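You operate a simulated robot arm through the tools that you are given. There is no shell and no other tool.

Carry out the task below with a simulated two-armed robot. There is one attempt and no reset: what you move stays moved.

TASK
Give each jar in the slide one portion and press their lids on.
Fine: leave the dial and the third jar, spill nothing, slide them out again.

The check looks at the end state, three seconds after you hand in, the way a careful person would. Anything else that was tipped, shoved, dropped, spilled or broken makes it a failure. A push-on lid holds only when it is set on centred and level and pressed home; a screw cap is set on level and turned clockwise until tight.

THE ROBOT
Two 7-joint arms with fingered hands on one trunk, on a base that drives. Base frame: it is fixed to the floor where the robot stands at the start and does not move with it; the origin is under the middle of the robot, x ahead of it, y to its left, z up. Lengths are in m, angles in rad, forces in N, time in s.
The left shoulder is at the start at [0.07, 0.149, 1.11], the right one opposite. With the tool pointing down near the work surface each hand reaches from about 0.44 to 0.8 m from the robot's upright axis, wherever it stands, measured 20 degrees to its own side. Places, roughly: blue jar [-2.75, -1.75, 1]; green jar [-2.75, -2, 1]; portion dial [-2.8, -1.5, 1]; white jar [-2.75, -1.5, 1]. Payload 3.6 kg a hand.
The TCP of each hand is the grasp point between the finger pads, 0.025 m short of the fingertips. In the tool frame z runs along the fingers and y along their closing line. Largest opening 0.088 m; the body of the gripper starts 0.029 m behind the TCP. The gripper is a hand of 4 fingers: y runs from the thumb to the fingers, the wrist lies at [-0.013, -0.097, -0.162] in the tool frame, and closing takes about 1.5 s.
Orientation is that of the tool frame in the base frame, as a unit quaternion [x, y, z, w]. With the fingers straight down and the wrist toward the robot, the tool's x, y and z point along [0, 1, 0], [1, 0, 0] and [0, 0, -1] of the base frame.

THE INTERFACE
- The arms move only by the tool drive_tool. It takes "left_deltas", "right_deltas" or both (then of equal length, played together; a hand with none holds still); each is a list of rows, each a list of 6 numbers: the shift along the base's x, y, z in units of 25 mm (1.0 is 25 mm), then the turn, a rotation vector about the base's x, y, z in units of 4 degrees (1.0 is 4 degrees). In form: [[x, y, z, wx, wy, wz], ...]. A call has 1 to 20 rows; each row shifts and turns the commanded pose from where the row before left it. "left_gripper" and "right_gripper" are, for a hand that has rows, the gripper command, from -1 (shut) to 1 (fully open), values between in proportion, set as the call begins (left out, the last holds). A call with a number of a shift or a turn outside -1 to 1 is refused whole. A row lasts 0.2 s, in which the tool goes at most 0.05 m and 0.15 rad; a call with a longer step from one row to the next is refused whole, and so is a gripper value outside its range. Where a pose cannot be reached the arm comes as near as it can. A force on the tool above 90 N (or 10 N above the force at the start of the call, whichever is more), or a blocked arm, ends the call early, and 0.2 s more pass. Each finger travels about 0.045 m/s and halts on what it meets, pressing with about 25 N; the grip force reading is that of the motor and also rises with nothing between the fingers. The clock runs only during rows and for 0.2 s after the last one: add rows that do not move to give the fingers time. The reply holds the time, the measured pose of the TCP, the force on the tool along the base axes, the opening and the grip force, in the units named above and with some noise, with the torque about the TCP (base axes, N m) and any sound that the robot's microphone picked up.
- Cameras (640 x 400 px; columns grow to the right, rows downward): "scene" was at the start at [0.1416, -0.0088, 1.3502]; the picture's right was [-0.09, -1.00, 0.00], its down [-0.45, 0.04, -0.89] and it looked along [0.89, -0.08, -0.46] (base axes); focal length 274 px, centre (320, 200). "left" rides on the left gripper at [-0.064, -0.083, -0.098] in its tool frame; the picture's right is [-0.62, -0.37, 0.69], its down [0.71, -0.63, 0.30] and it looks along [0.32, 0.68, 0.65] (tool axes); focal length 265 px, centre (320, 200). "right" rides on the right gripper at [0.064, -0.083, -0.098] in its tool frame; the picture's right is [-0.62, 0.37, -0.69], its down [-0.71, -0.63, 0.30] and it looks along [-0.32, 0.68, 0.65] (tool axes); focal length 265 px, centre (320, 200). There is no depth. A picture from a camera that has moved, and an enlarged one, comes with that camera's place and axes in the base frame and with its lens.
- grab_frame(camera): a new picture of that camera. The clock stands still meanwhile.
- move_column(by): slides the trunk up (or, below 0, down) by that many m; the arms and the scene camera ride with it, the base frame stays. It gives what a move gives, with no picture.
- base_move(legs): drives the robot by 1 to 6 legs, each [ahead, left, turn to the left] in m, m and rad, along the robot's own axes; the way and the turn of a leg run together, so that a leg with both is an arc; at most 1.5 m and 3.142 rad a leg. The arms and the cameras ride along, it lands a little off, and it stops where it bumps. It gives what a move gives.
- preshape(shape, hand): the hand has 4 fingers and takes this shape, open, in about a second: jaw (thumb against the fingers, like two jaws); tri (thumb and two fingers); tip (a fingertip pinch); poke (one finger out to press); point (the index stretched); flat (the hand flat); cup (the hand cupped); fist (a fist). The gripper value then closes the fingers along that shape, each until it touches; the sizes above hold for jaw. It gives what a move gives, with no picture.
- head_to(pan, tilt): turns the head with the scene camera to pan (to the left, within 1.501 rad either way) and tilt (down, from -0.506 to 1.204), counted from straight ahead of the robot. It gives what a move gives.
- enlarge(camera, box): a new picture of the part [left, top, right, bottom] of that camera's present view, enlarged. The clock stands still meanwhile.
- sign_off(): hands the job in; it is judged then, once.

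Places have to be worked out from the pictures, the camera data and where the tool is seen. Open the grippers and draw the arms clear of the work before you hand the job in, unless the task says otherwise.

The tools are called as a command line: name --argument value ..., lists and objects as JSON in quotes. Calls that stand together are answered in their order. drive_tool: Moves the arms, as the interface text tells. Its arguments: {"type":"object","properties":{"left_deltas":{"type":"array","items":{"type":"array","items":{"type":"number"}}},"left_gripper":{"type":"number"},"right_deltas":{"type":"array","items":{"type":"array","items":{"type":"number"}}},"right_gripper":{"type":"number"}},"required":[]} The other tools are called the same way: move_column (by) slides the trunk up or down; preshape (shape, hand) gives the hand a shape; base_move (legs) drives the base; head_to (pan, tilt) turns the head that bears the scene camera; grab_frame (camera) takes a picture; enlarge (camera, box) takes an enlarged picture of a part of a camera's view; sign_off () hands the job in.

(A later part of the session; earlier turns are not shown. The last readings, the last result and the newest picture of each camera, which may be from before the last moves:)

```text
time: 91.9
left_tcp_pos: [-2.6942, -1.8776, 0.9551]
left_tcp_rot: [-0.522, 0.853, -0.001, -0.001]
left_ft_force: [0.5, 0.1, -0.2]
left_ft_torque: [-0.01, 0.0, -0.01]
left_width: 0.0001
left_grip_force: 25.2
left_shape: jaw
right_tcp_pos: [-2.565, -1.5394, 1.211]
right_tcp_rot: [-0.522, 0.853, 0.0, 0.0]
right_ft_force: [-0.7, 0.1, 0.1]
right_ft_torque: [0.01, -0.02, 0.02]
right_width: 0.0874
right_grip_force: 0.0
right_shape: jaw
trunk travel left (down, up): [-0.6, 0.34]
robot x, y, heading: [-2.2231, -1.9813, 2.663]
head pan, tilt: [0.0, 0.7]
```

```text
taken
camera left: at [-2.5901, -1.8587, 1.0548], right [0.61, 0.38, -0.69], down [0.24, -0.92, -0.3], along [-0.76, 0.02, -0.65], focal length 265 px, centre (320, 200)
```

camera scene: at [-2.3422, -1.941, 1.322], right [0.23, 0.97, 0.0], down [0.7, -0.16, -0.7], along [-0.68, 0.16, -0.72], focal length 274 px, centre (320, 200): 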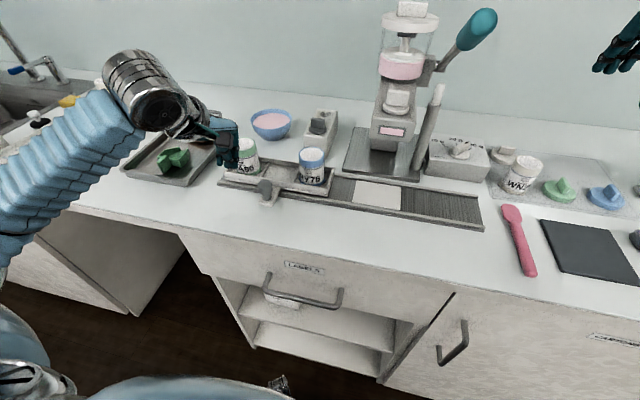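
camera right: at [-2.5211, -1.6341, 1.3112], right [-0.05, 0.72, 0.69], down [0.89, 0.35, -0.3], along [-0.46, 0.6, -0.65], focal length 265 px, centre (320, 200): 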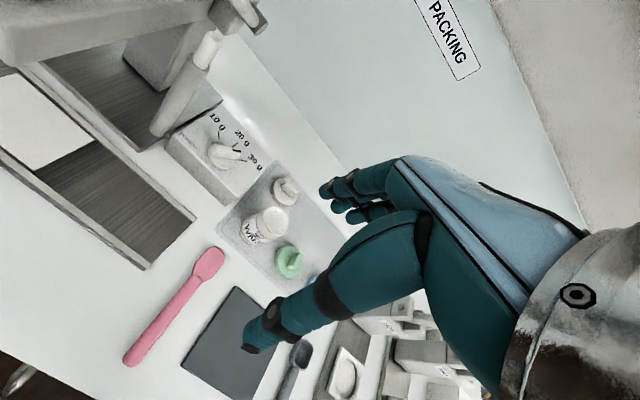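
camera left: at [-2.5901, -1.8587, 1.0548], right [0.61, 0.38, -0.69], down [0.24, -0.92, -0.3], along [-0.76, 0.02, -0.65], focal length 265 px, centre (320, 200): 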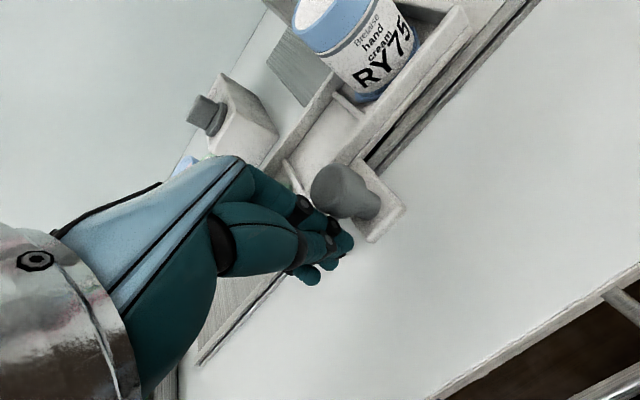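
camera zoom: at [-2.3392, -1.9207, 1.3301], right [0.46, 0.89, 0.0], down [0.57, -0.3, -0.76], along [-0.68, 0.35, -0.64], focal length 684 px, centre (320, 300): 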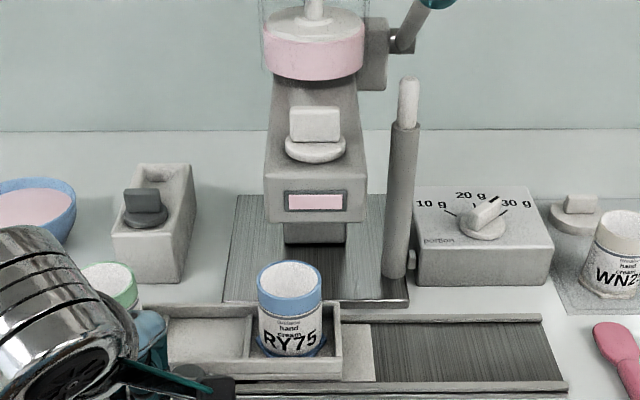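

The blue jar is at column ~290 while the arm/nozzle axis is at ~316, i.e. about 21 mm short. I'll push 21 mm more.

drive_tool --left_deltas '[[0.13, 0.248, 0, 0, 0, 0], [0.13, 0.248, 0, 0, 0, 0], [0.129, 0.248, 0, 0, 0, 0], [0, 0, 0, 0, 0, 0]]'

enlarge --camera "scene" --box '[200, 80, 440, 240]'

```text
time: 92.9
left_tcp_pos: [-2.6834, -1.8589, 0.9553]
left_tcp_rot: [-0.522, 0.853, -0.001, -0.001]
left_ft_force: [-0.6, 0.0, 0.1]
left_ft_torque: [0.01, -0.01, -0.02]
left_width: 0.0002
left_grip_force: 24.4
left_shape: jaw
right_tcp_pos: [-2.5651, -1.539, 1.2108]
right_tcp_rot: [-0.522, 0.853, 0.001, 0.0]
right_ft_force: [-0.9, 0.1, -0.3]
right_ft_torque: [0.01, 0.02, -0.03]
right_width: 0.0876
right_grip_force: 0.1
right_shape: jaw
trunk travel left (down, up): [-0.6, 0.34]
robot x, y, heading: [-2.2208, -1.986, 2.667]
head pan, tilt: [0.0, 0.7]
```

```text
2.50 times, centred on (320, 160) of scene
camera zoom: at [-2.339, -1.9205, 1.3302], right [0.46, 0.89, 0.0], down [0.57, -0.3, -0.77], along [-0.68, 0.35, -0.64], focal length 684 px, centre (320, 300)
```

zoom: 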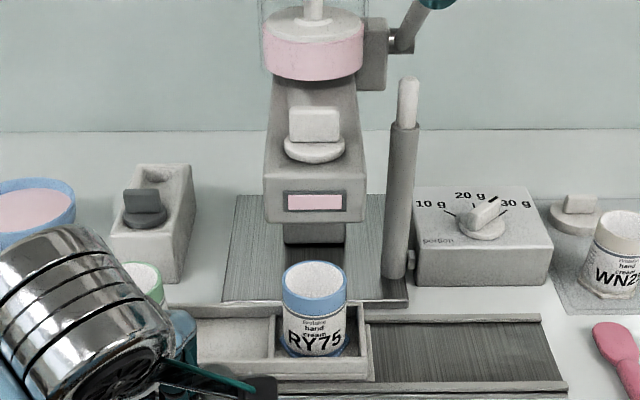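

The blue jar is now on the arm's axis (315.5 vs 316). To check depth alignment under the nozzle I'll turn the right hand left so its camera views the dispenser from the side.

drive_tool --right_deltas '[[0, 0, 0, 0, 0, 1], [0, 0, 0, 0, 0, 1], [0, 0, 0, 0, 0, 1], [0, 0, 0, 0, 0, 1], [0, 0, 0, 0, 0, 1], [0, 0, 0, 0, 0, 1], [0, 0, 0, 0, 0, 1], [0, 0, 0, 0, 0, 1], [0, 0, 0, 0, 0, 1], [0, 0, 0, 0, 0, 1], [0, 0, 0, 0, 0, 1], [0, 0, 0, 0, 0, 1], [0, 0, 0, 0, 0, 1], [0, 0, 0, 0, 0, 1], [0, 0, 0, 0, 0, 1], [0, 0, 0, 0, 0, 1], [0, 0, 0, 0, 0, 1], [0, 0, 0, 0, 0, 1], [0, 0, 0, 0, 0, 1], [0, 0, 0, 0, 0, 1]]'

grab_frame --camera "right"

grab_frame --camera "scene"

```text
time: 97.1
left_tcp_pos: [-2.6852, -1.8582, 0.956]
left_tcp_rot: [-0.522, 0.853, -0.001, 0.0]
left_ft_force: [-0.5, 0.1, -1.0]
left_ft_torque: [-0.03, 0.01, 0.0]
left_width: 0.0
left_grip_force: 24.7
left_shape: jaw
right_tcp_pos: [-2.5658, -1.5375, 1.2102]
right_tcp_rot: [0.713, -0.701, -0.001, 0.0]
right_ft_force: [0.7, 0.0, 0.0]
right_ft_torque: [-0.04, 0.01, 0.01]
right_width: 0.0876
right_grip_force: 0.1
right_shape: jaw
right hand out of reach, approached as far as the arm can: row 8, 9, 10, 11, 12, 13, 14, 15, 16, 17, 18, 19, 20
trunk travel left (down, up): [-0.6, 0.34]
robot x, y, heading: [-2.218, -1.9829, 2.667]
head pan, tilt: [0.0, 0.7]
```

```text
taken
camera right: at [-2.4827, -1.6022, 1.3107], right [-0.38, 0.61, 0.69], down [0.62, 0.72, -0.3], along [-0.69, 0.31, -0.65], focal length 265 px, centre (320, 200)
```

right: 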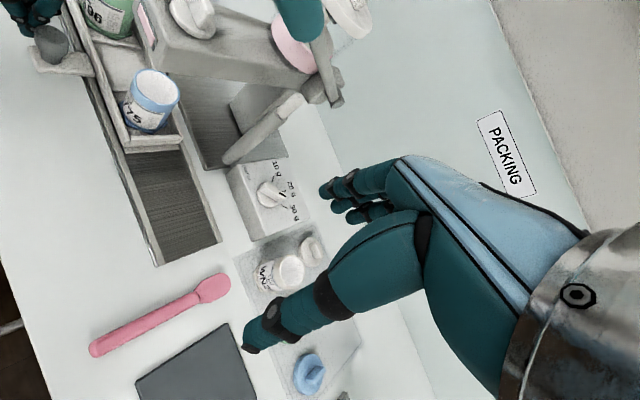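

```text
taken
camera scene: at [-2.339, -1.9202, 1.3302], right [0.46, 0.89, 0.0], down [0.57, -0.3, -0.76], along [-0.68, 0.35, -0.64], focal length 274 px, centre (320, 200)
```

scene: 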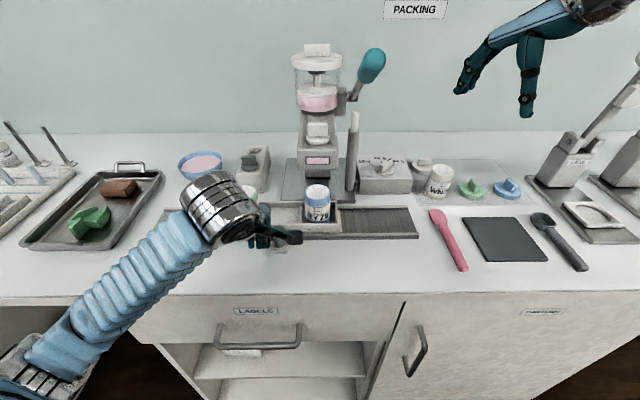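

The right hand turned only about 28°, but its camera now sees the jar and dispenser from the side. I'll enlarge that part.

enlarge --camera "right" --box '[60, 0, 340, 200]'

```text
2.00 times, centred on (200, 100) of right
camera zoom: at [-2.4827, -1.6022, 1.3107], right [-0.38, 0.61, 0.69], down [0.62, 0.72, -0.3], along [-0.69, 0.31, -0.65], focal length 531 px, centre (560, 400)
```

zoom: 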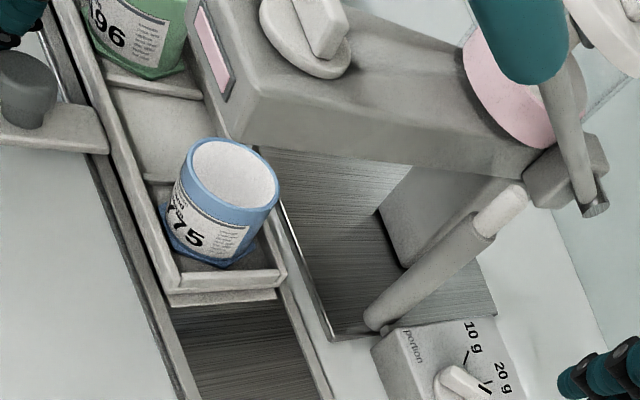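

Triangulation puts the jar at (-2.719,-1.728) and nozzle at about (-2.717,-1.7275). I'll lower the right hand to see beneath the arm and verify the nozzle directly.

drive_tool --right_deltas '[[0, 0, -1, 0, 0, 0], [0, 0, -1, 0, 0, 0], [0, 0, -1, 0, 0, 0], [0, 0, -1, 0, 0, 0], [0, 0, -1, 0, 0, 0], [0, 0, -1, 0, 0, 0]]'

grab_frame --camera "right"

```text
time: 98.5
left_tcp_pos: [-2.6845, -1.859, 0.9555]
left_tcp_rot: [-0.522, 0.853, 0.0, -0.001]
left_ft_force: [-0.6, -0.7, 0.5]
left_ft_torque: [0.03, 0.01, -0.02]
left_width: 0.0
left_grip_force: 24.9
left_shape: jaw
right_tcp_pos: [-2.5649, -1.5378, 1.0609]
right_tcp_rot: [0.712, -0.702, -0.001, 0.002]
right_ft_force: [0.1, 0.4, -0.1]
right_ft_torque: [0.02, -0.01, 0.02]
right_width: 0.0878
right_grip_force: 0.1
right_shape: jaw
trunk travel left (down, up): [-0.6, 0.34]
robot x, y, heading: [-2.2172, -1.9827, 2.661]
head pan, tilt: [0.0, 0.7]
```

```text
taken
camera right: at [-2.4825, -1.6011, 1.1599], right [-0.38, 0.61, 0.69], down [0.62, 0.72, -0.3], along [-0.69, 0.31, -0.65], focal length 265 px, centre (320, 200)
```

right: 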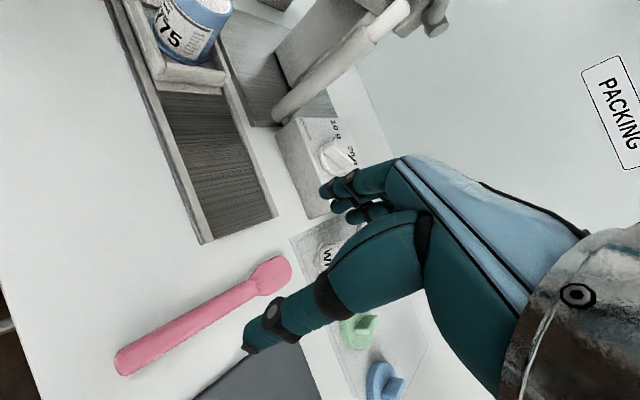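

The nozzle is just out of view above the picture. I'll shift the right hand left, back and slightly lower so its camera looks under the arm.

drive_tool --right_deltas '[[0.2, -1.0, -0.3, 0, 0, 0], [0.2, -1.0, -0.3, 0, 0, 0], [0.2, -1.0, -0.3, 0, 0, 0], [0.2, -1.0, -0.3, 0, 0, 0], [0.2, -1.0, -0.3, 0, 0, 0]]'

enlarge --camera "right" --box '[200, 0, 520, 200]'

```text
time: 99.7
left_tcp_pos: [-2.6857, -1.8586, 0.9555]
left_tcp_rot: [-0.522, 0.853, 0.0, -0.001]
left_ft_force: [-0.5, -0.7, 0.2]
left_ft_torque: [0.02, -0.04, -0.02]
left_width: 0.0
left_grip_force: 24.9
left_shape: jaw
right_tcp_pos: [-2.5393, -1.6621, 1.0217]
right_tcp_rot: [0.713, -0.702, 0.001, -0.001]
right_ft_force: [0.5, -0.8, 0.7]
right_ft_torque: [0.02, 0.0, -0.01]
right_width: 0.0876
right_grip_force: 0.1
right_shape: jaw
trunk travel left (down, up): [-0.6, 0.34]
robot x, y, heading: [-2.2217, -1.978, 2.659]
head pan, tilt: [0.0, 0.7]
```

```text
2.00 times, centred on (360, 100) of right
camera zoom: at [-2.457, -1.7268, 1.1213], right [-0.38, 0.61, 0.69], down [0.62, 0.72, -0.3], along [-0.69, 0.31, -0.65], focal length 531 px, centre (240, 400)
```

zoom: 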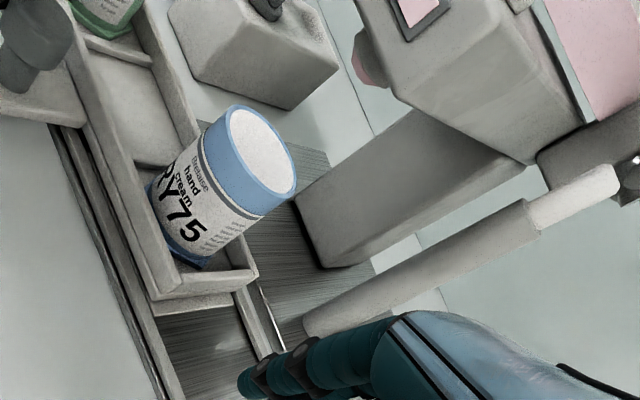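

The nozzle tip lies exactly on the extension of the jar's axis in this view too, so the blue jar is aligned. Now I'll raise the right hand, rotate it back straight and close it, ready to press the lever.

drive_tool --right_deltas '[[0, 0, 0.96, 0, 0, -0.54], [0, 0, 0.96, 0, 0, -0.54], [0, 0, 0.96, 0, 0, -0.54], [0, 0, 0.96, 0, 0, -0.54], [0, 0, 0.96, 0, 0, -0.54], [0, 0, 0.96, 0, 0, -0.54], [0, 0, 0.96, 0, 0, -0.54], [0, 0, 0.96, 0, 0, -0.54], [0, 0, 0.96, 0, 0, -0.54], [0, 0, 0.96, 0, 0, -0.54], [0, 0, 0.96, 0, 0, -0.54], [0, 0, 0.96, 0, 0, -0.54], [0, 0, 0.96, 0, 0, -0.52], [0, 0, 0, 0, 0, 0]]' --right_gripper -1

head_to --pan -0.1 --tilt 0.3

grab_frame --camera "scene"

grab_frame --camera "right"

```text
time: 102.7
left_tcp_pos: [-2.6839, -1.8568, 0.9548]
left_tcp_rot: [-0.521, 0.853, 0.0, -0.001]
left_ft_force: [-0.6, 0.1, 0.1]
left_ft_torque: [-0.01, 0.02, 0.01]
left_width: 0.0001
left_grip_force: 25.4
left_shape: jaw
right_tcp_pos: [-2.5394, -1.6653, 1.3344]
right_tcp_rot: [-0.521, 0.853, 0.0, 0.0]
right_ft_force: [-0.5, 0.5, -0.5]
right_ft_torque: [-0.01, -0.04, 0.02]
right_width: 0.0
right_grip_force: 25.3
right_shape: jaw
trunk travel left (down, up): [-0.6, 0.34]
robot x, y, heading: [-2.2186, -1.9848, 2.661]
head pan, tilt: [0.0, 0.7]
```

```text
time: 103.6
left_tcp_pos: [-2.686, -1.8581, 0.9561]
left_tcp_rot: [-0.522, 0.853, -0.001, -0.001]
left_ft_force: [-0.8, 1.1, 0.5]
left_ft_torque: [-0.05, -0.02, -0.01]
left_width: 0.0002
left_grip_force: 25.0
left_shape: jaw
right_tcp_pos: [-2.5403, -1.6655, 1.3348]
right_tcp_rot: [-0.522, 0.853, 0.0, 0.001]
right_ft_force: [0.2, 0.7, -0.5]
right_ft_torque: [-0.06, -0.01, -0.01]
right_width: 0.0
right_grip_force: 24.6
right_shape: jaw
trunk travel left (down, up): [-0.6, 0.34]
robot x, y, heading: [-2.217, -1.9782, 2.664]
head pan, tilt: [-0.099, 0.3]
```

```text
taken
camera scene: at [-2.3419, -1.9086, 1.3662], right [0.55, 0.84, 0.0], down [0.25, -0.16, -0.96], along [-0.8, 0.52, -0.3], focal length 274 px, centre (320, 200)
```

scene: 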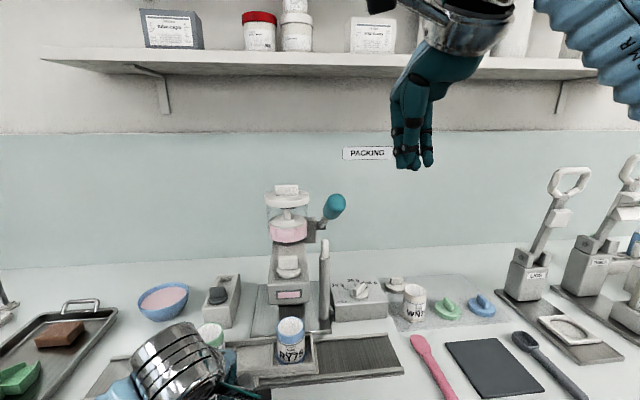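

```text
taken
camera right: at [-2.4966, -1.7605, 1.4346], right [-0.05, 0.72, 0.69], down [0.89, 0.35, -0.3], along [-0.46, 0.6, -0.65], focal length 265 px, centre (320, 200)
```

right: 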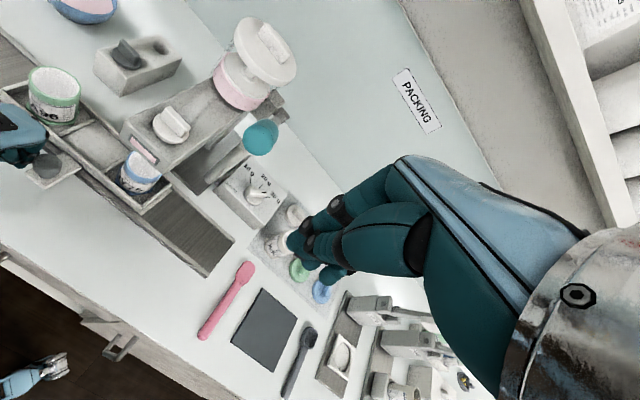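

The handle centre triangulates to about (-2.690,-1.654,1.220). I'll move the closed right hand above it at z 1.335, then begin lowering.

drive_tool --right_deltas '[[-1, 0.077, 0, 0, 0, 0], [-1, 0.077, 0, 0, 0, 0], [-1, 0.077, 0, 0, 0, 0], [-1, 0.077, 0, 0, 0, 0], [-1, 0.077, 0, 0, 0, 0], [-1, 0.077, 0, 0, 0, 0], [0, 0, 0, 0, 0, 0]]'

grab_frame --camera "scene"

grab_frame --camera "right"

```text
time: 105.2
left_tcp_pos: [-2.6848, -1.8575, 0.9554]
left_tcp_rot: [-0.522, 0.853, 0.0, 0.0]
left_ft_force: [0.6, -0.2, -0.2]
left_ft_torque: [-0.04, -0.02, 0.02]
left_width: 0.0
left_grip_force: 25.7
left_shape: jaw
right_tcp_pos: [-2.69, -1.6514, 1.3353]
right_tcp_rot: [-0.522, 0.853, 0.0, 0.0]
right_ft_force: [0.6, 0.5, -0.3]
right_ft_torque: [0.0, 0.0, 0.01]
right_width: 0.0
right_grip_force: 24.8
right_shape: jaw
trunk travel left (down, up): [-0.6, 0.34]
robot x, y, heading: [-2.2173, -1.9842, 2.663]
head pan, tilt: [-0.099, 0.3]
```

```text
taken
camera scene: at [-2.3413, -1.9077, 1.3663], right [0.55, 0.84, 0.0], down [0.25, -0.16, -0.96], along [-0.8, 0.52, -0.3], focal length 274 px, centre (320, 200)
```

scene: 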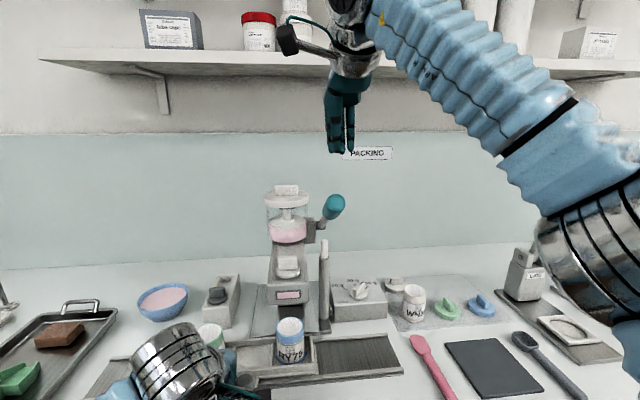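

```text
taken
camera right: at [-2.6464, -1.7463, 1.435], right [-0.05, 0.72, 0.69], down [0.89, 0.35, -0.3], along [-0.46, 0.6, -0.65], focal length 265 px, centre (320, 200)
```

right: 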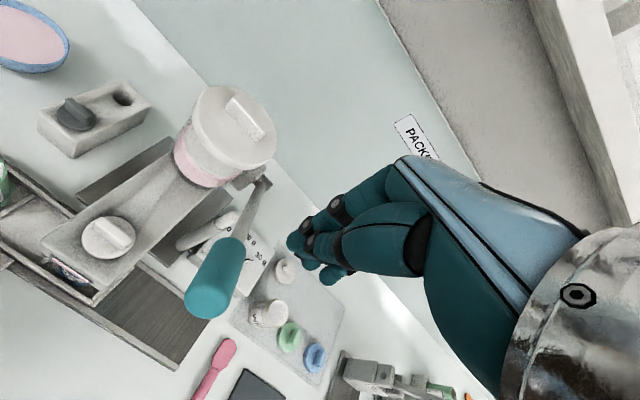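

The hand is above the handle within a few mm. I'll lower it in 10 mm rows with a slight leftward correction and watch for contact.

drive_tool --right_deltas '[[-0.02, -0.04, -0.4, 0, 0, 0], [-0.02, -0.04, -0.4, 0, 0, 0], [-0.02, -0.04, -0.4, 0, 0, 0], [0, 0, -0.4, 0, 0, 0], [0, 0, -0.4, 0, 0, 0], [0, 0, -0.4, 0, 0, 0]]'

grab_frame --camera "right"

grab_frame --camera "scene"

```text
time: 106.6
left_tcp_pos: [-2.6847, -1.8572, 0.9554]
left_tcp_rot: [-0.523, 0.853, 0.0, -0.001]
left_ft_force: [-0.2, 0.4, -0.3]
left_ft_torque: [-0.01, 0.04, 0.01]
left_width: 0.0002
left_grip_force: 25.3
left_shape: jaw
right_tcp_pos: [-2.6919, -1.6543, 1.2767]
right_tcp_rot: [-0.522, 0.853, 0.0, 0.0]
right_ft_force: [0.2, -1.1, 0.7]
right_ft_torque: [0.02, -0.02, 0.0]
right_width: 0.0001
right_grip_force: 24.8
right_shape: jaw
trunk travel left (down, up): [-0.6, 0.34]
robot x, y, heading: [-2.2168, -1.9809, 2.665]
head pan, tilt: [-0.099, 0.3]
```

```text
taken
camera right: at [-2.649, -1.7507, 1.3751], right [-0.05, 0.72, 0.69], down [0.89, 0.35, -0.3], along [-0.46, 0.6, -0.65], focal length 265 px, centre (320, 200)
```

right: 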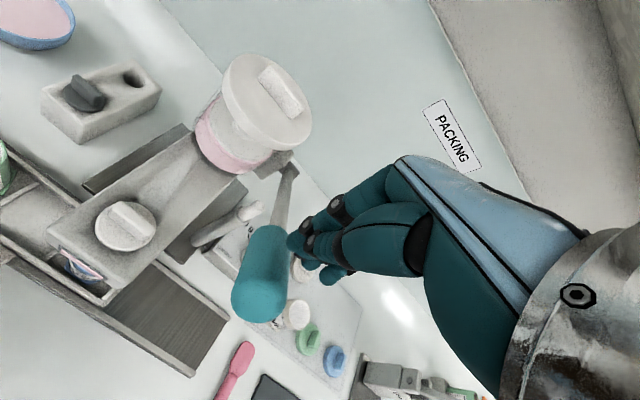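

```text
taken
camera scene: at [-2.342, -1.9082, 1.3663], right [0.55, 0.84, 0.0], down [0.25, -0.16, -0.96], along [-0.8, 0.52, -0.3], focal length 274 px, centre (320, 200)
```

scene: 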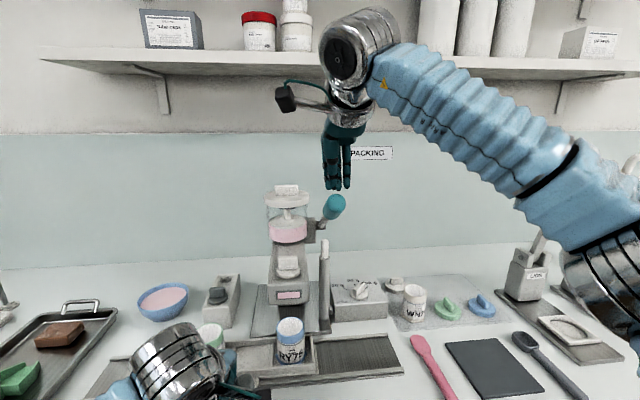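

Almost touching, well centred on the handle. I'll continue down 40 mm and watch the force.

drive_tool --right_deltas '[[0, 0, -0.4, 0, 0, 0], [0, 0, -0.4, 0, 0, 0], [0, 0, -0.4, 0, 0, 0], [0, 0, -0.4, 0, 0, 0]]'

grab_frame --camera "right"

grab_frame --camera "scene"

```text
time: 107.6
left_tcp_pos: [-2.6846, -1.8578, 0.9566]
left_tcp_rot: [-0.522, 0.853, -0.001, -0.001]
left_ft_force: [0.1, -0.4, 0.6]
left_ft_torque: [0.02, -0.03, 0.01]
left_width: 0.0
left_grip_force: 24.3
left_shape: jaw
right_tcp_pos: [-2.6912, -1.6556, 1.2367]
right_tcp_rot: [-0.521, 0.853, 0.0, 0.0]
right_ft_force: [0.2, 0.2, 4.2]
right_ft_torque: [0.01, -0.03, 0.01]
right_width: 0.0
right_grip_force: 25.4
right_shape: jaw
trunk travel left (down, up): [-0.6, 0.34]
robot x, y, heading: [-2.22, -1.9822, 2.664]
head pan, tilt: [-0.099, 0.3]
```

```text
taken
camera right: at [-2.6481, -1.7508, 1.3358], right [-0.05, 0.72, 0.69], down [0.89, 0.35, -0.3], along [-0.46, 0.6, -0.65], focal length 265 px, centre (320, 200)
```

right: 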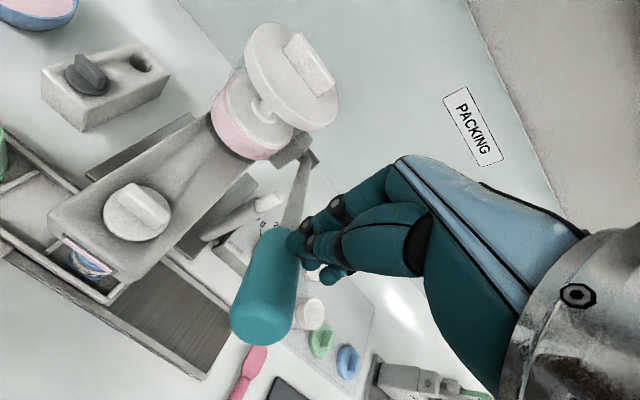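

```text
taken
camera scene: at [-2.3414, -1.9084, 1.3664], right [0.55, 0.84, 0.0], down [0.25, -0.16, -0.96], along [-0.8, 0.52, -0.3], focal length 274 px, centre (320, 200)
```

scene: 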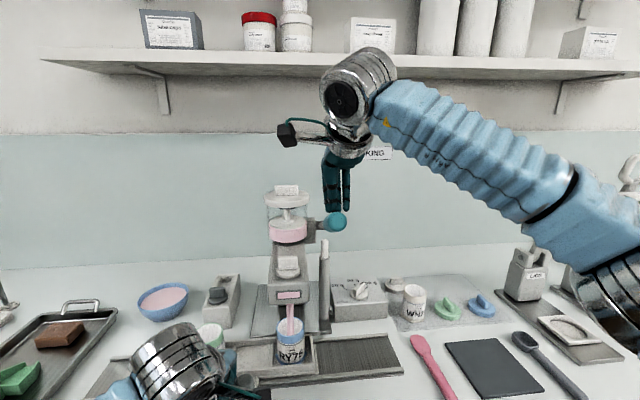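

The lever moves at ~4 N and a pink stream is already entering the blue jar. I'll continue the stroke smoothly downward.

drive_tool --right_deltas '[[0, 0, -0.4, 0, 0, 0], [0, 0, -0.4, 0, 0, 0], [0, 0, -0.4, 0, 0, 0], [0, 0, -0.4, 0, 0, 0]]'

grab_frame --camera "scene"

enlarge --camera "scene" --box '[230, 170, 390, 370]'

```text
time: 108.6
left_tcp_pos: [-2.6845, -1.8568, 0.9561]
left_tcp_rot: [-0.522, 0.853, 0.0, 0.0]
left_ft_force: [-0.8, 0.0, 0.8]
left_ft_torque: [-0.02, -0.03, -0.06]
left_width: 0.0
left_grip_force: 24.8
left_shape: jaw
right_tcp_pos: [-2.6915, -1.656, 1.1953]
right_tcp_rot: [-0.522, 0.853, 0.0, -0.001]
right_ft_force: [1.0, 0.3, 7.3]
right_ft_torque: [0.05, -0.09, 0.01]
right_width: 0.0001
right_grip_force: 25.5
right_shape: jaw
trunk travel left (down, up): [-0.6, 0.34]
robot x, y, heading: [-2.2191, -1.9809, 2.663]
head pan, tilt: [-0.099, 0.3]
```

```text
taken
camera scene: at [-2.341, -1.9088, 1.3664], right [0.55, 0.84, 0.0], down [0.25, -0.16, -0.96], along [-0.8, 0.52, -0.29], focal length 274 px, centre (320, 200)
```

scene: 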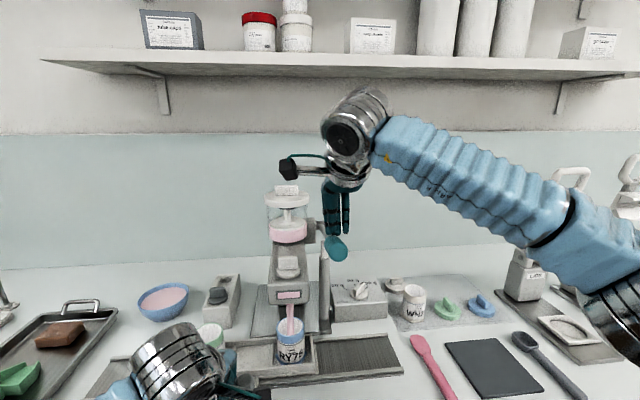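

```text
2.00 times, centred on (310, 270) of scene
camera zoom: at [-2.341, -1.9088, 1.3664], right [0.55, 0.84, 0.0], down [0.25, -0.16, -0.96], along [-0.8, 0.52, -0.29], focal length 548 px, centre (340, 60)
```

zoom: 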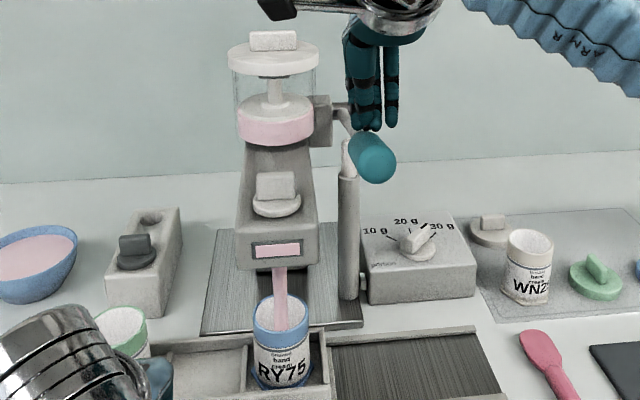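

The stream is landing in the blue jar as the lever moves (7 N). I'll keep pushing down until the stop is felt.

drive_tool --right_deltas '[[0, 0, -0.4, 0, 0, 0], [0, 0, -0.4, 0, 0, 0], [0, 0, -0.4, 0, 0, 0]]'

enlarge --camera "scene" --box '[230, 170, 390, 370]'

```text
time: 109.4
left_tcp_pos: [-2.683, -1.8579, 0.9576]
left_tcp_rot: [-0.522, 0.853, 0.001, -0.001]
left_ft_force: [-0.4, -0.4, 0.3]
left_ft_torque: [-0.01, 0.0, 0.0]
left_width: 0.0
left_grip_force: 25.3
left_shape: jaw
right_tcp_pos: [-2.6906, -1.6559, 1.1659]
right_tcp_rot: [-0.521, 0.853, 0.0, 0.0]
right_ft_force: [2.4, -1.0, 7.5]
right_ft_torque: [0.02, -0.09, -0.03]
right_width: 0.0001
right_grip_force: 25.1
right_shape: jaw
trunk travel left (down, up): [-0.6, 0.34]
robot x, y, heading: [-2.2204, -1.9828, 2.668]
head pan, tilt: [-0.099, 0.3]
```

```text
2.00 times, centred on (310, 270) of scene
camera zoom: at [-2.3402, -1.9094, 1.3665], right [0.55, 0.84, 0.0], down [0.25, -0.16, -0.96], along [-0.8, 0.52, -0.29], focal length 548 px, centre (340, 60)
```

zoom: 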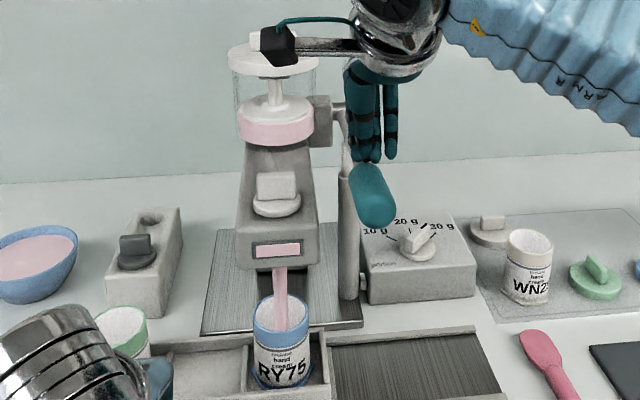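

Still flowing, force 7.5 N, hand camera mount clear of the dispenser. Continue down.

drive_tool --right_deltas '[[0, 0, -0.4, 0, 0, 0], [0, 0, -0.4, 0, 0, 0], [0, 0, -0.4, 0, 0, 0]]'

enlarge --camera "scene" --box '[230, 170, 390, 370]'

grab_frame --camera "right"

```text
time: 110.2
left_tcp_pos: [-2.6784, -1.86, 0.9587]
left_tcp_rot: [-0.522, 0.853, 0.003, -0.003]
left_ft_force: [0.8, -0.2, -0.5]
left_ft_torque: [-0.03, -0.06, 0.0]
left_width: 0.0
left_grip_force: 24.9
left_shape: jaw
right_tcp_pos: [-2.6876, -1.6572, 1.1537]
right_tcp_rot: [-0.521, 0.853, 0.012, -0.016]
right_ft_force: [-6.3, 6.1, 64.8]
right_ft_torque: [0.3, 0.17, 0.08]
right_width: 0.0001
right_grip_force: 25.2
right_shape: jaw
trunk travel left (down, up): [-0.6, 0.34]
robot x, y, heading: [-2.2183, -1.9868, 2.665]
head pan, tilt: [-0.099, 0.3]
```

```text
2.00 times, centred on (310, 270) of scene
camera zoom: at [-2.3349, -1.912, 1.3682], right [0.55, 0.84, 0.0], down [0.24, -0.16, -0.96], along [-0.8, 0.52, -0.29], focal length 548 px, centre (340, 60)
```

zoom: 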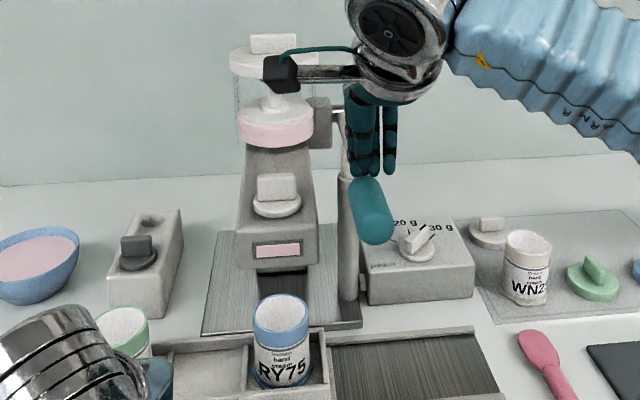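

```text
taken
camera right: at [-2.6398, -1.7537, 1.2513], right [-0.02, 0.72, 0.7], down [0.87, 0.35, -0.34], along [-0.49, 0.6, -0.63], focal length 265 px, centre (320, 200)
```

right: 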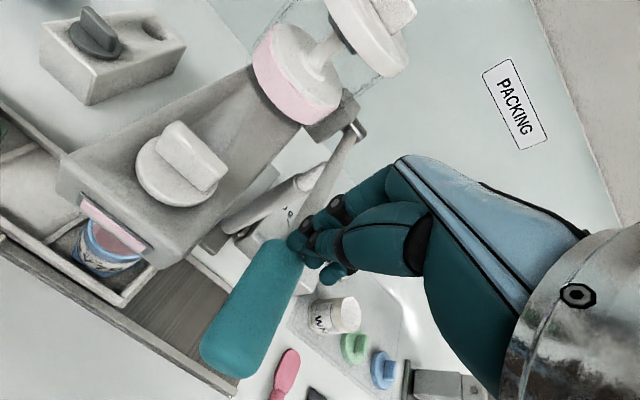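

The force jumped to 65 N: the lever has hit its stop and the stream has ended, with pink cream visible in the blue jar. I'll raise the hand and see whether the lever springs back.

drive_tool --right_deltas '[[0, 0, 0.4, 0, 0, 0], [0, 0, 0.4, 0, 0, 0], [0, 0, 0.4, 0, 0, 0], [0, 0, 0.4, 0, 0, 0], [0, 0, 0.4, 0, 0, 0], [0, 0, 0.4, 0, 0, 0]]'

grab_frame --camera "scene"

grab_frame --camera "right"

```text
time: 111.6
left_tcp_pos: [-2.6837, -1.8571, 0.9565]
left_tcp_rot: [-0.522, 0.853, -0.001, -0.001]
left_ft_force: [-0.7, 0.5, -0.2]
left_ft_torque: [-0.01, 0.02, -0.03]
left_width: 0.0001
left_grip_force: 24.8
left_shape: jaw
right_tcp_pos: [-2.6928, -1.6557, 1.1952]
right_tcp_rot: [-0.522, 0.853, 0.0, 0.001]
right_ft_force: [-3.5, 1.9, 5.5]
right_ft_torque: [0.06, 0.07, 0.02]
right_width: 0.0
right_grip_force: 24.9
right_shape: jaw
trunk travel left (down, up): [-0.6, 0.34]
robot x, y, heading: [-2.2189, -1.9822, 2.662]
head pan, tilt: [-0.099, 0.3]
```

```text
taken
camera scene: at [-2.3417, -1.9086, 1.3663], right [0.55, 0.84, 0.0], down [0.25, -0.16, -0.96], along [-0.8, 0.52, -0.3], focal length 274 px, centre (320, 200)
```

scene: 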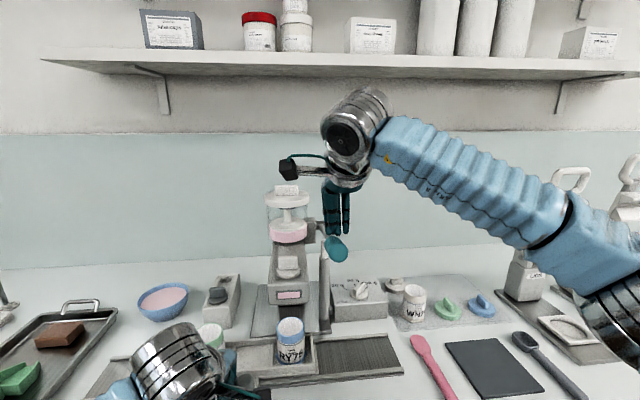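

```text
taken
camera right: at [-2.648, -1.7507, 1.2948], right [-0.05, 0.72, 0.69], down [0.89, 0.35, -0.3], along [-0.46, 0.6, -0.65], focal length 265 px, centre (320, 200)
```

right: 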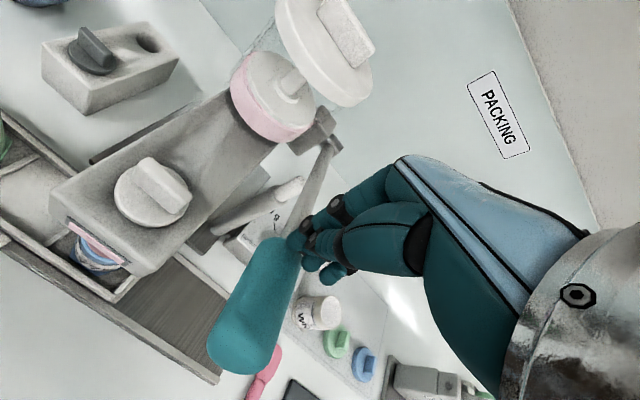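

The lever follows the hand upward by spring, with no flow. I'll raise the rest of the way to 1.335.

drive_tool --right_deltas '[[0, 0, 0.4, 0, 0, 0], [0, 0, 0.4, 0, 0, 0], [0, 0, 0.4, 0, 0, 0], [0, 0, 0.4, 0, 0, 0], [0, 0, 0.5, 0, 0, 0], [0, 0, 0.6, 0, 0, 0], [0, 0, 0.8, 0, 0, 0], [0, 0, 1, 0, 0, 0], [0, 0, 1, 0, 0, 0]]'

grab_frame --camera "scene"

enlarge --camera "right" --box '[0, 100, 320, 300]'

```text
time: 113.6
left_tcp_pos: [-2.6842, -1.8584, 0.9558]
left_tcp_rot: [-0.522, 0.853, -0.001, -0.001]
left_ft_force: [0.0, -0.2, 0.7]
left_ft_torque: [0.02, 0.0, -0.02]
left_width: 0.0001
left_grip_force: 25.3
left_shape: jaw
right_tcp_pos: [-2.6921, -1.6568, 1.3348]
right_tcp_rot: [-0.522, 0.853, 0.0, -0.001]
right_ft_force: [0.0, -0.1, 0.8]
right_ft_torque: [0.03, -0.01, -0.01]
right_width: 0.0
right_grip_force: 24.7
right_shape: jaw
trunk travel left (down, up): [-0.6, 0.34]
robot x, y, heading: [-2.2239, -1.9815, 2.662]
head pan, tilt: [-0.099, 0.3]
```

```text
taken
camera scene: at [-2.3416, -1.9097, 1.3663], right [0.55, 0.84, 0.0], down [0.25, -0.16, -0.96], along [-0.8, 0.52, -0.29], focal length 274 px, centre (320, 200)
```

scene: 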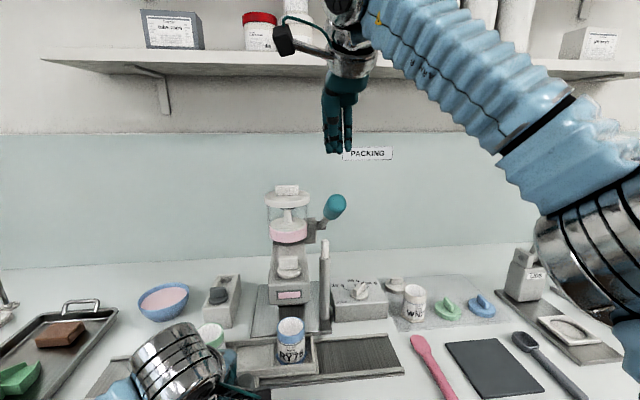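

```text
2.00 times, centred on (160, 200) of right
camera zoom: at [-2.6485, -1.752, 1.4349], right [-0.05, 0.72, 0.69], down [0.89, 0.35, -0.3], along [-0.46, 0.6, -0.65], focal length 531 px, centre (640, 200)
```

zoom: 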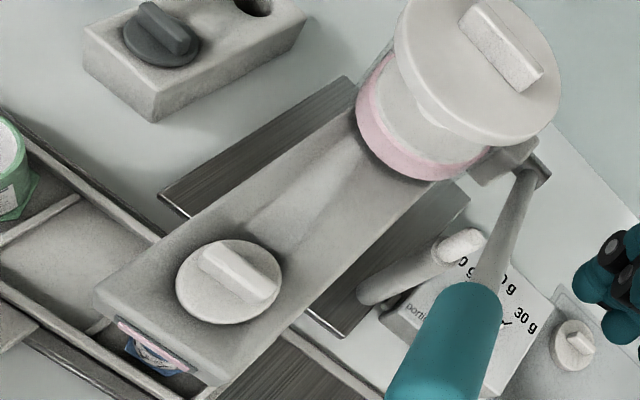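

Blue jar done; lever is back up. Now I'll push the slide about 0.125 m further to bring the green jar under the nozzle.

drive_tool --left_deltas '[[0.23, 0.443, 0, 0, 0, 0], [0.23, 0.443, 0, 0, 0, 0], [0.23, 0.443, 0, 0, 0, 0], [0.23, 0.443, 0, 0, 0, 0], [0.23, 0.443, 0, 0, 0, 0], [0.23, 0.443, 0, 0, 0, 0], [0.23, 0.443, 0, 0, 0, 0], [0.23, 0.443, 0, 0, 0, 0], [0.23, 0.443, 0, 0, 0, 0], [0.23, 0.443, 0, 0, 0, 0]]'

head_to --pan 0 --tilt 0.7

enlarge --camera "scene" --box '[200, 80, 440, 240]'

```text
time: 115.8
left_tcp_pos: [-2.6271, -1.7464, 0.9549]
left_tcp_rot: [-0.522, 0.853, 0.0, -0.001]
left_ft_force: [-0.2, -0.8, -0.5]
left_ft_torque: [0.02, 0.02, -0.04]
left_width: 0.0
left_grip_force: 24.7
left_shape: jaw
right_tcp_pos: [-2.6922, -1.6536, 1.3359]
right_tcp_rot: [-0.522, 0.853, -0.001, 0.0]
right_ft_force: [-0.1, -0.5, -0.2]
right_ft_torque: [0.03, 0.02, -0.01]
right_width: 0.0001
right_grip_force: 25.0
right_shape: jaw
trunk travel left (down, up): [-0.6, 0.34]
robot x, y, heading: [-2.2183, -1.9835, 2.665]
head pan, tilt: [-0.099, 0.3]
```

```text
time: 116.7
left_tcp_pos: [-2.6275, -1.7478, 0.9545]
left_tcp_rot: [-0.522, 0.853, 0.0, -0.001]
left_ft_force: [-0.8, -0.5, 0.0]
left_ft_torque: [0.01, 0.02, 0.01]
left_width: 0.0003
left_grip_force: 25.1
left_shape: jaw
right_tcp_pos: [-2.6918, -1.655, 1.3344]
right_tcp_rot: [-0.522, 0.853, 0.0, -0.001]
right_ft_force: [0.4, 0.6, -0.4]
right_ft_torque: [0.02, 0.01, 0.02]
right_width: 0.0001
right_grip_force: 25.4
right_shape: jaw
trunk travel left (down, up): [-0.6, 0.34]
robot x, y, heading: [-2.223, -1.9826, 2.664]
head pan, tilt: [0.0, 0.7]
```

```text
2.50 times, centred on (320, 160) of scene
camera zoom: at [-2.339, -1.9205, 1.3302], right [0.46, 0.89, 0.0], down [0.57, -0.3, -0.77], along [-0.68, 0.35, -0.64], focal length 684 px, centre (320, 300)
```

zoom: 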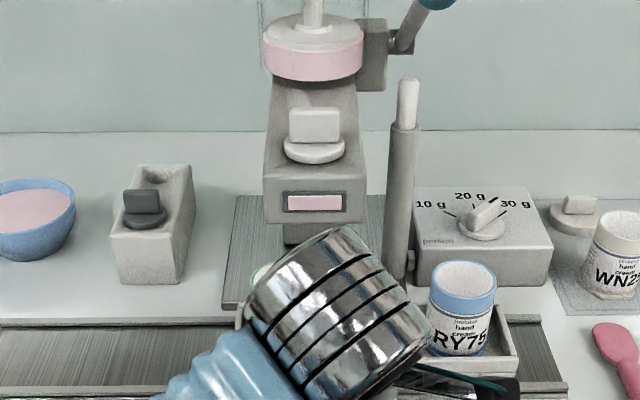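

The left wrist hides the green jar from the head camera; I'll check with the left hand's camera and the right hand's one.

grab_frame --camera "left"

grab_frame --camera "right"

```text
taken
camera left: at [-2.5231, -1.7291, 1.0546], right [0.61, 0.38, -0.69], down [0.24, -0.92, -0.3], along [-0.76, 0.02, -0.65], focal length 265 px, centre (320, 200)
```

left: 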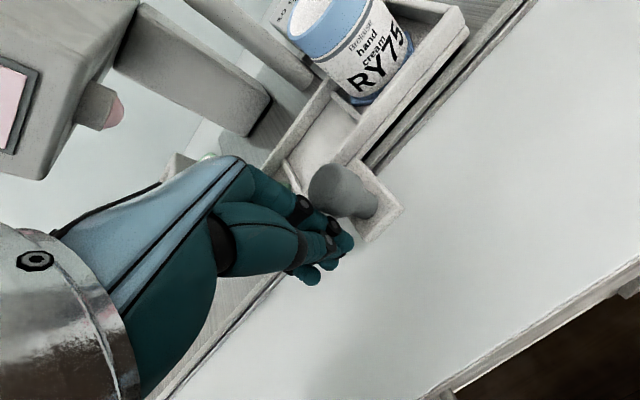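

```text
taken
camera right: at [-2.6488, -1.7508, 1.4344], right [-0.05, 0.72, 0.69], down [0.89, 0.35, -0.3], along [-0.46, 0.6, -0.65], focal length 265 px, centre (320, 200)
```

right: 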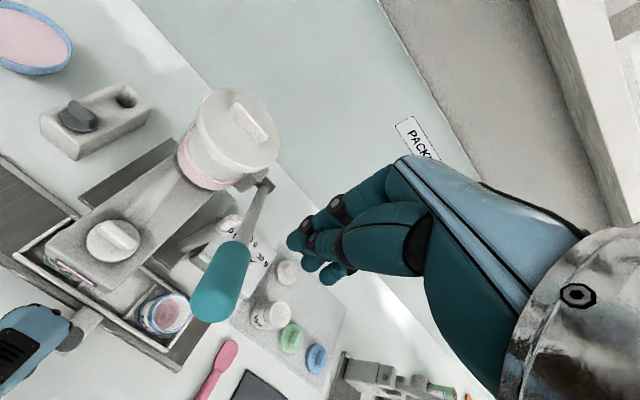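

I'll withdraw the left hand to the left and up so the head camera can see the green jar.

drive_tool --left_deltas '[[-0.37, -0.71, 0, 0, 0, 0], [-0.37, -0.71, 0.2, 0, 0, 0], [-0.37, -0.71, 0.5, 0, 0, 0], [-0.37, -0.71, 0.5, 0, 0, 0], [-0.37, -0.71, 0.5, 0, 0, 0], [-0.37, -0.71, 0.5, 0, 0, 0], [-0.37, -0.71, 0.5, 0, 0, 0], [-0.37, -0.71, 0.5, 0, 0, 0], [-0.37, -0.71, 0.5, 0, 0, 0], [-0.37, -0.71, 0.5, 0, 0, 0]]'

enlarge --camera "scene" --box '[200, 80, 440, 240]'

```text
time: 118.9
left_tcp_pos: [-2.7177, -1.9263, 1.062]
left_tcp_rot: [-0.522, 0.853, 0.0, 0.0]
left_ft_force: [0.0, 0.2, 0.6]
left_ft_torque: [0.01, 0.0, -0.02]
left_width: 0.0
left_grip_force: 24.8
left_shape: jaw
right_tcp_pos: [-2.6921, -1.6565, 1.3351]
right_tcp_rot: [-0.522, 0.853, 0.0, 0.0]
right_ft_force: [-0.5, 0.1, -1.2]
right_ft_torque: [0.01, -0.04, 0.01]
right_width: 0.0
right_grip_force: 25.1
right_shape: jaw
trunk travel left (down, up): [-0.6, 0.34]
robot x, y, heading: [-2.2213, -1.9799, 2.669]
head pan, tilt: [0.0, 0.7]
```

```text
2.50 times, centred on (320, 160) of scene
camera zoom: at [-2.339, -1.9213, 1.3302], right [0.46, 0.89, 0.0], down [0.57, -0.3, -0.77], along [-0.68, 0.35, -0.64], focal length 684 px, centre (320, 300)
```

zoom: 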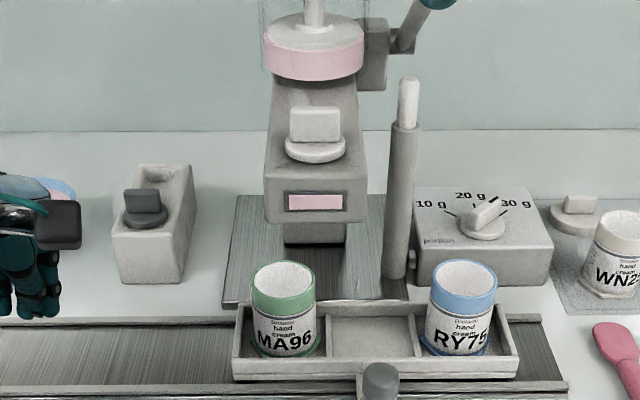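

Green jar is at column 283.5 versus arm axis 316; with ~0.84 mm/px that's 27 mm to go. I'll bring the left hand back along the same path and push 27 mm further.

drive_tool --left_deltas '[[0.37, 0.71, -0.5, 0, 0, 0], [0.37, 0.71, -0.5, 0, 0, 0], [0.37, 0.71, -0.5, 0, 0, 0], [0.37, 0.71, -0.5, 0, 0, 0], [0.37, 0.71, -0.5, 0, 0, 0], [0.37, 0.71, -0.5, 0, 0, 0], [0.37, 0.71, -0.5, 0, 0, 0], [0.37, 0.71, -0.5, 0, 0, 0], [0.37, 0.71, -0.2, 0, 0, 0], [0.25, 0.48, -0.08, 0, 0, 0], [0.12, 0.23, 0, 0, 0, 0], [0.166, 0.319, 0, 0, 0, 0], [0.166, 0.319, 0, 0, 0, 0], [0.166, 0.319, 0, 0, 0, 0], [0, 0, 0, 0, 0, 0]]'

enlarge --camera "scene" --box '[200, 80, 440, 240]'

```text
time: 122.1
left_tcp_pos: [-2.6122, -1.7233, 0.9521]
left_tcp_rot: [-0.522, 0.853, 0.0, 0.0]
left_ft_force: [0.0, -0.1, 0.0]
left_ft_torque: [0.0, -0.04, 0.01]
left_width: 0.0
left_grip_force: 24.7
left_shape: jaw
right_tcp_pos: [-2.6915, -1.656, 1.3347]
right_tcp_rot: [-0.522, 0.853, 0.0, 0.001]
right_ft_force: [0.0, 0.3, -0.8]
right_ft_torque: [0.01, -0.01, 0.02]
right_width: 0.0
right_grip_force: 25.3
right_shape: jaw
trunk travel left (down, up): [-0.6, 0.34]
robot x, y, heading: [-2.2186, -1.9804, 2.666]
head pan, tilt: [0.0, 0.7]
```

```text
2.50 times, centred on (320, 160) of scene
camera zoom: at [-2.3391, -1.9205, 1.3302], right [0.46, 0.89, 0.0], down [0.57, -0.3, -0.77], along [-0.68, 0.35, -0.64], focal length 684 px, centre (320, 300)
```

zoom: 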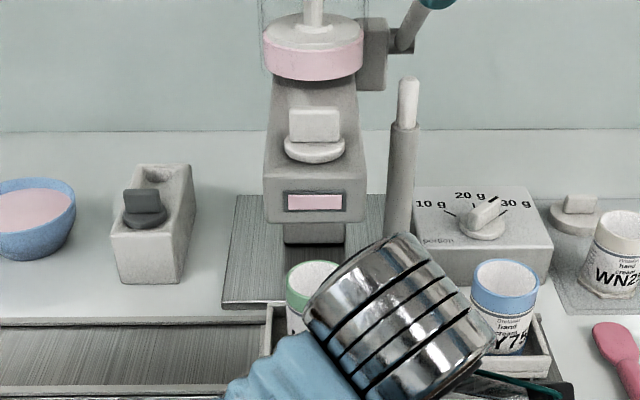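

I'll withdraw the left hand again to verify the alignment.

drive_tool --left_deltas '[[-0.37, -0.71, 0, 0, 0, 0], [-0.37, -0.71, 0.2, 0, 0, 0], [-0.37, -0.71, 0.5, 0, 0, 0], [-0.37, -0.71, 0.5, 0, 0, 0], [-0.37, -0.71, 0.5, 0, 0, 0], [-0.37, -0.71, 0.5, 0, 0, 0], [-0.37, -0.71, 0.5, 0, 0, 0], [-0.37, -0.71, 0.5, 0, 0, 0], [-0.37, -0.71, 0.5, 0, 0, 0], [-0.37, -0.71, 0.5, 0, 0, 0]]'

enlarge --camera "scene" --box '[200, 80, 440, 240]'

enlarge --camera "scene" --box '[280, 140, 380, 230]'

```text
time: 124.3
left_tcp_pos: [-2.7053, -1.8997, 1.0562]
left_tcp_rot: [-0.522, 0.853, -0.001, -0.001]
left_ft_force: [-0.4, -0.1, 0.2]
left_ft_torque: [-0.03, -0.01, -0.01]
left_width: 0.0
left_grip_force: 24.9
left_shape: jaw
right_tcp_pos: [-2.6925, -1.6562, 1.335]
right_tcp_rot: [-0.522, 0.853, 0.001, 0.0]
right_ft_force: [-0.1, -0.8, -0.2]
right_ft_torque: [0.05, 0.04, -0.01]
right_width: 0.0001
right_grip_force: 24.8
right_shape: jaw
trunk travel left (down, up): [-0.6, 0.34]
robot x, y, heading: [-2.2212, -1.9828, 2.665]
head pan, tilt: [0.0, 0.7]
```

```text
2.50 times, centred on (320, 160) of scene
camera zoom: at [-2.339, -1.921, 1.3302], right [0.46, 0.89, 0.0], down [0.57, -0.3, -0.77], along [-0.68, 0.35, -0.64], focal length 684 px, centre (320, 300)
```

zoom: 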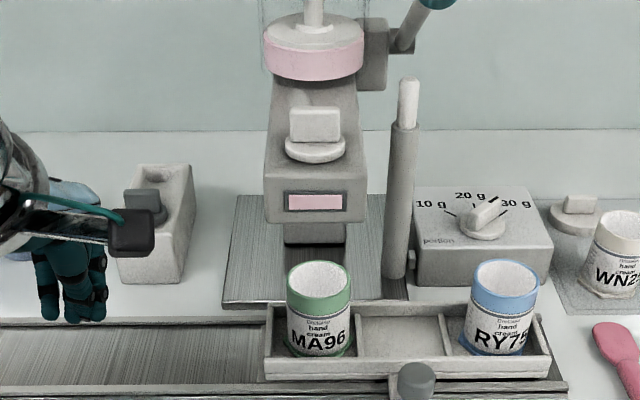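

```text
4.44 times, centred on (330, 185) of scene
camera zoom: at [-2.339, -1.921, 1.3302], right [0.46, 0.89, 0.0], down [0.57, -0.3, -0.77], along [-0.68, 0.35, -0.64], focal length 1217 px, centre (276, 267)
```

zoom: 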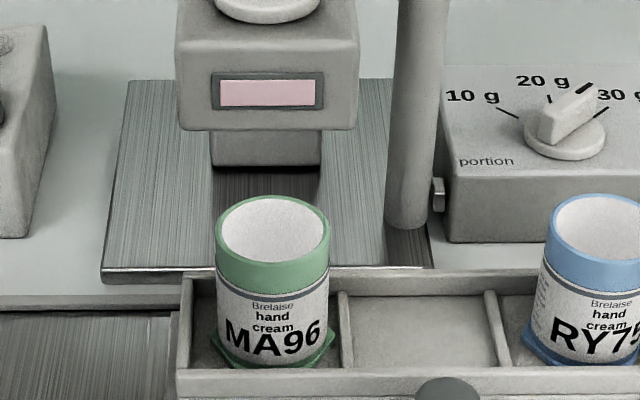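

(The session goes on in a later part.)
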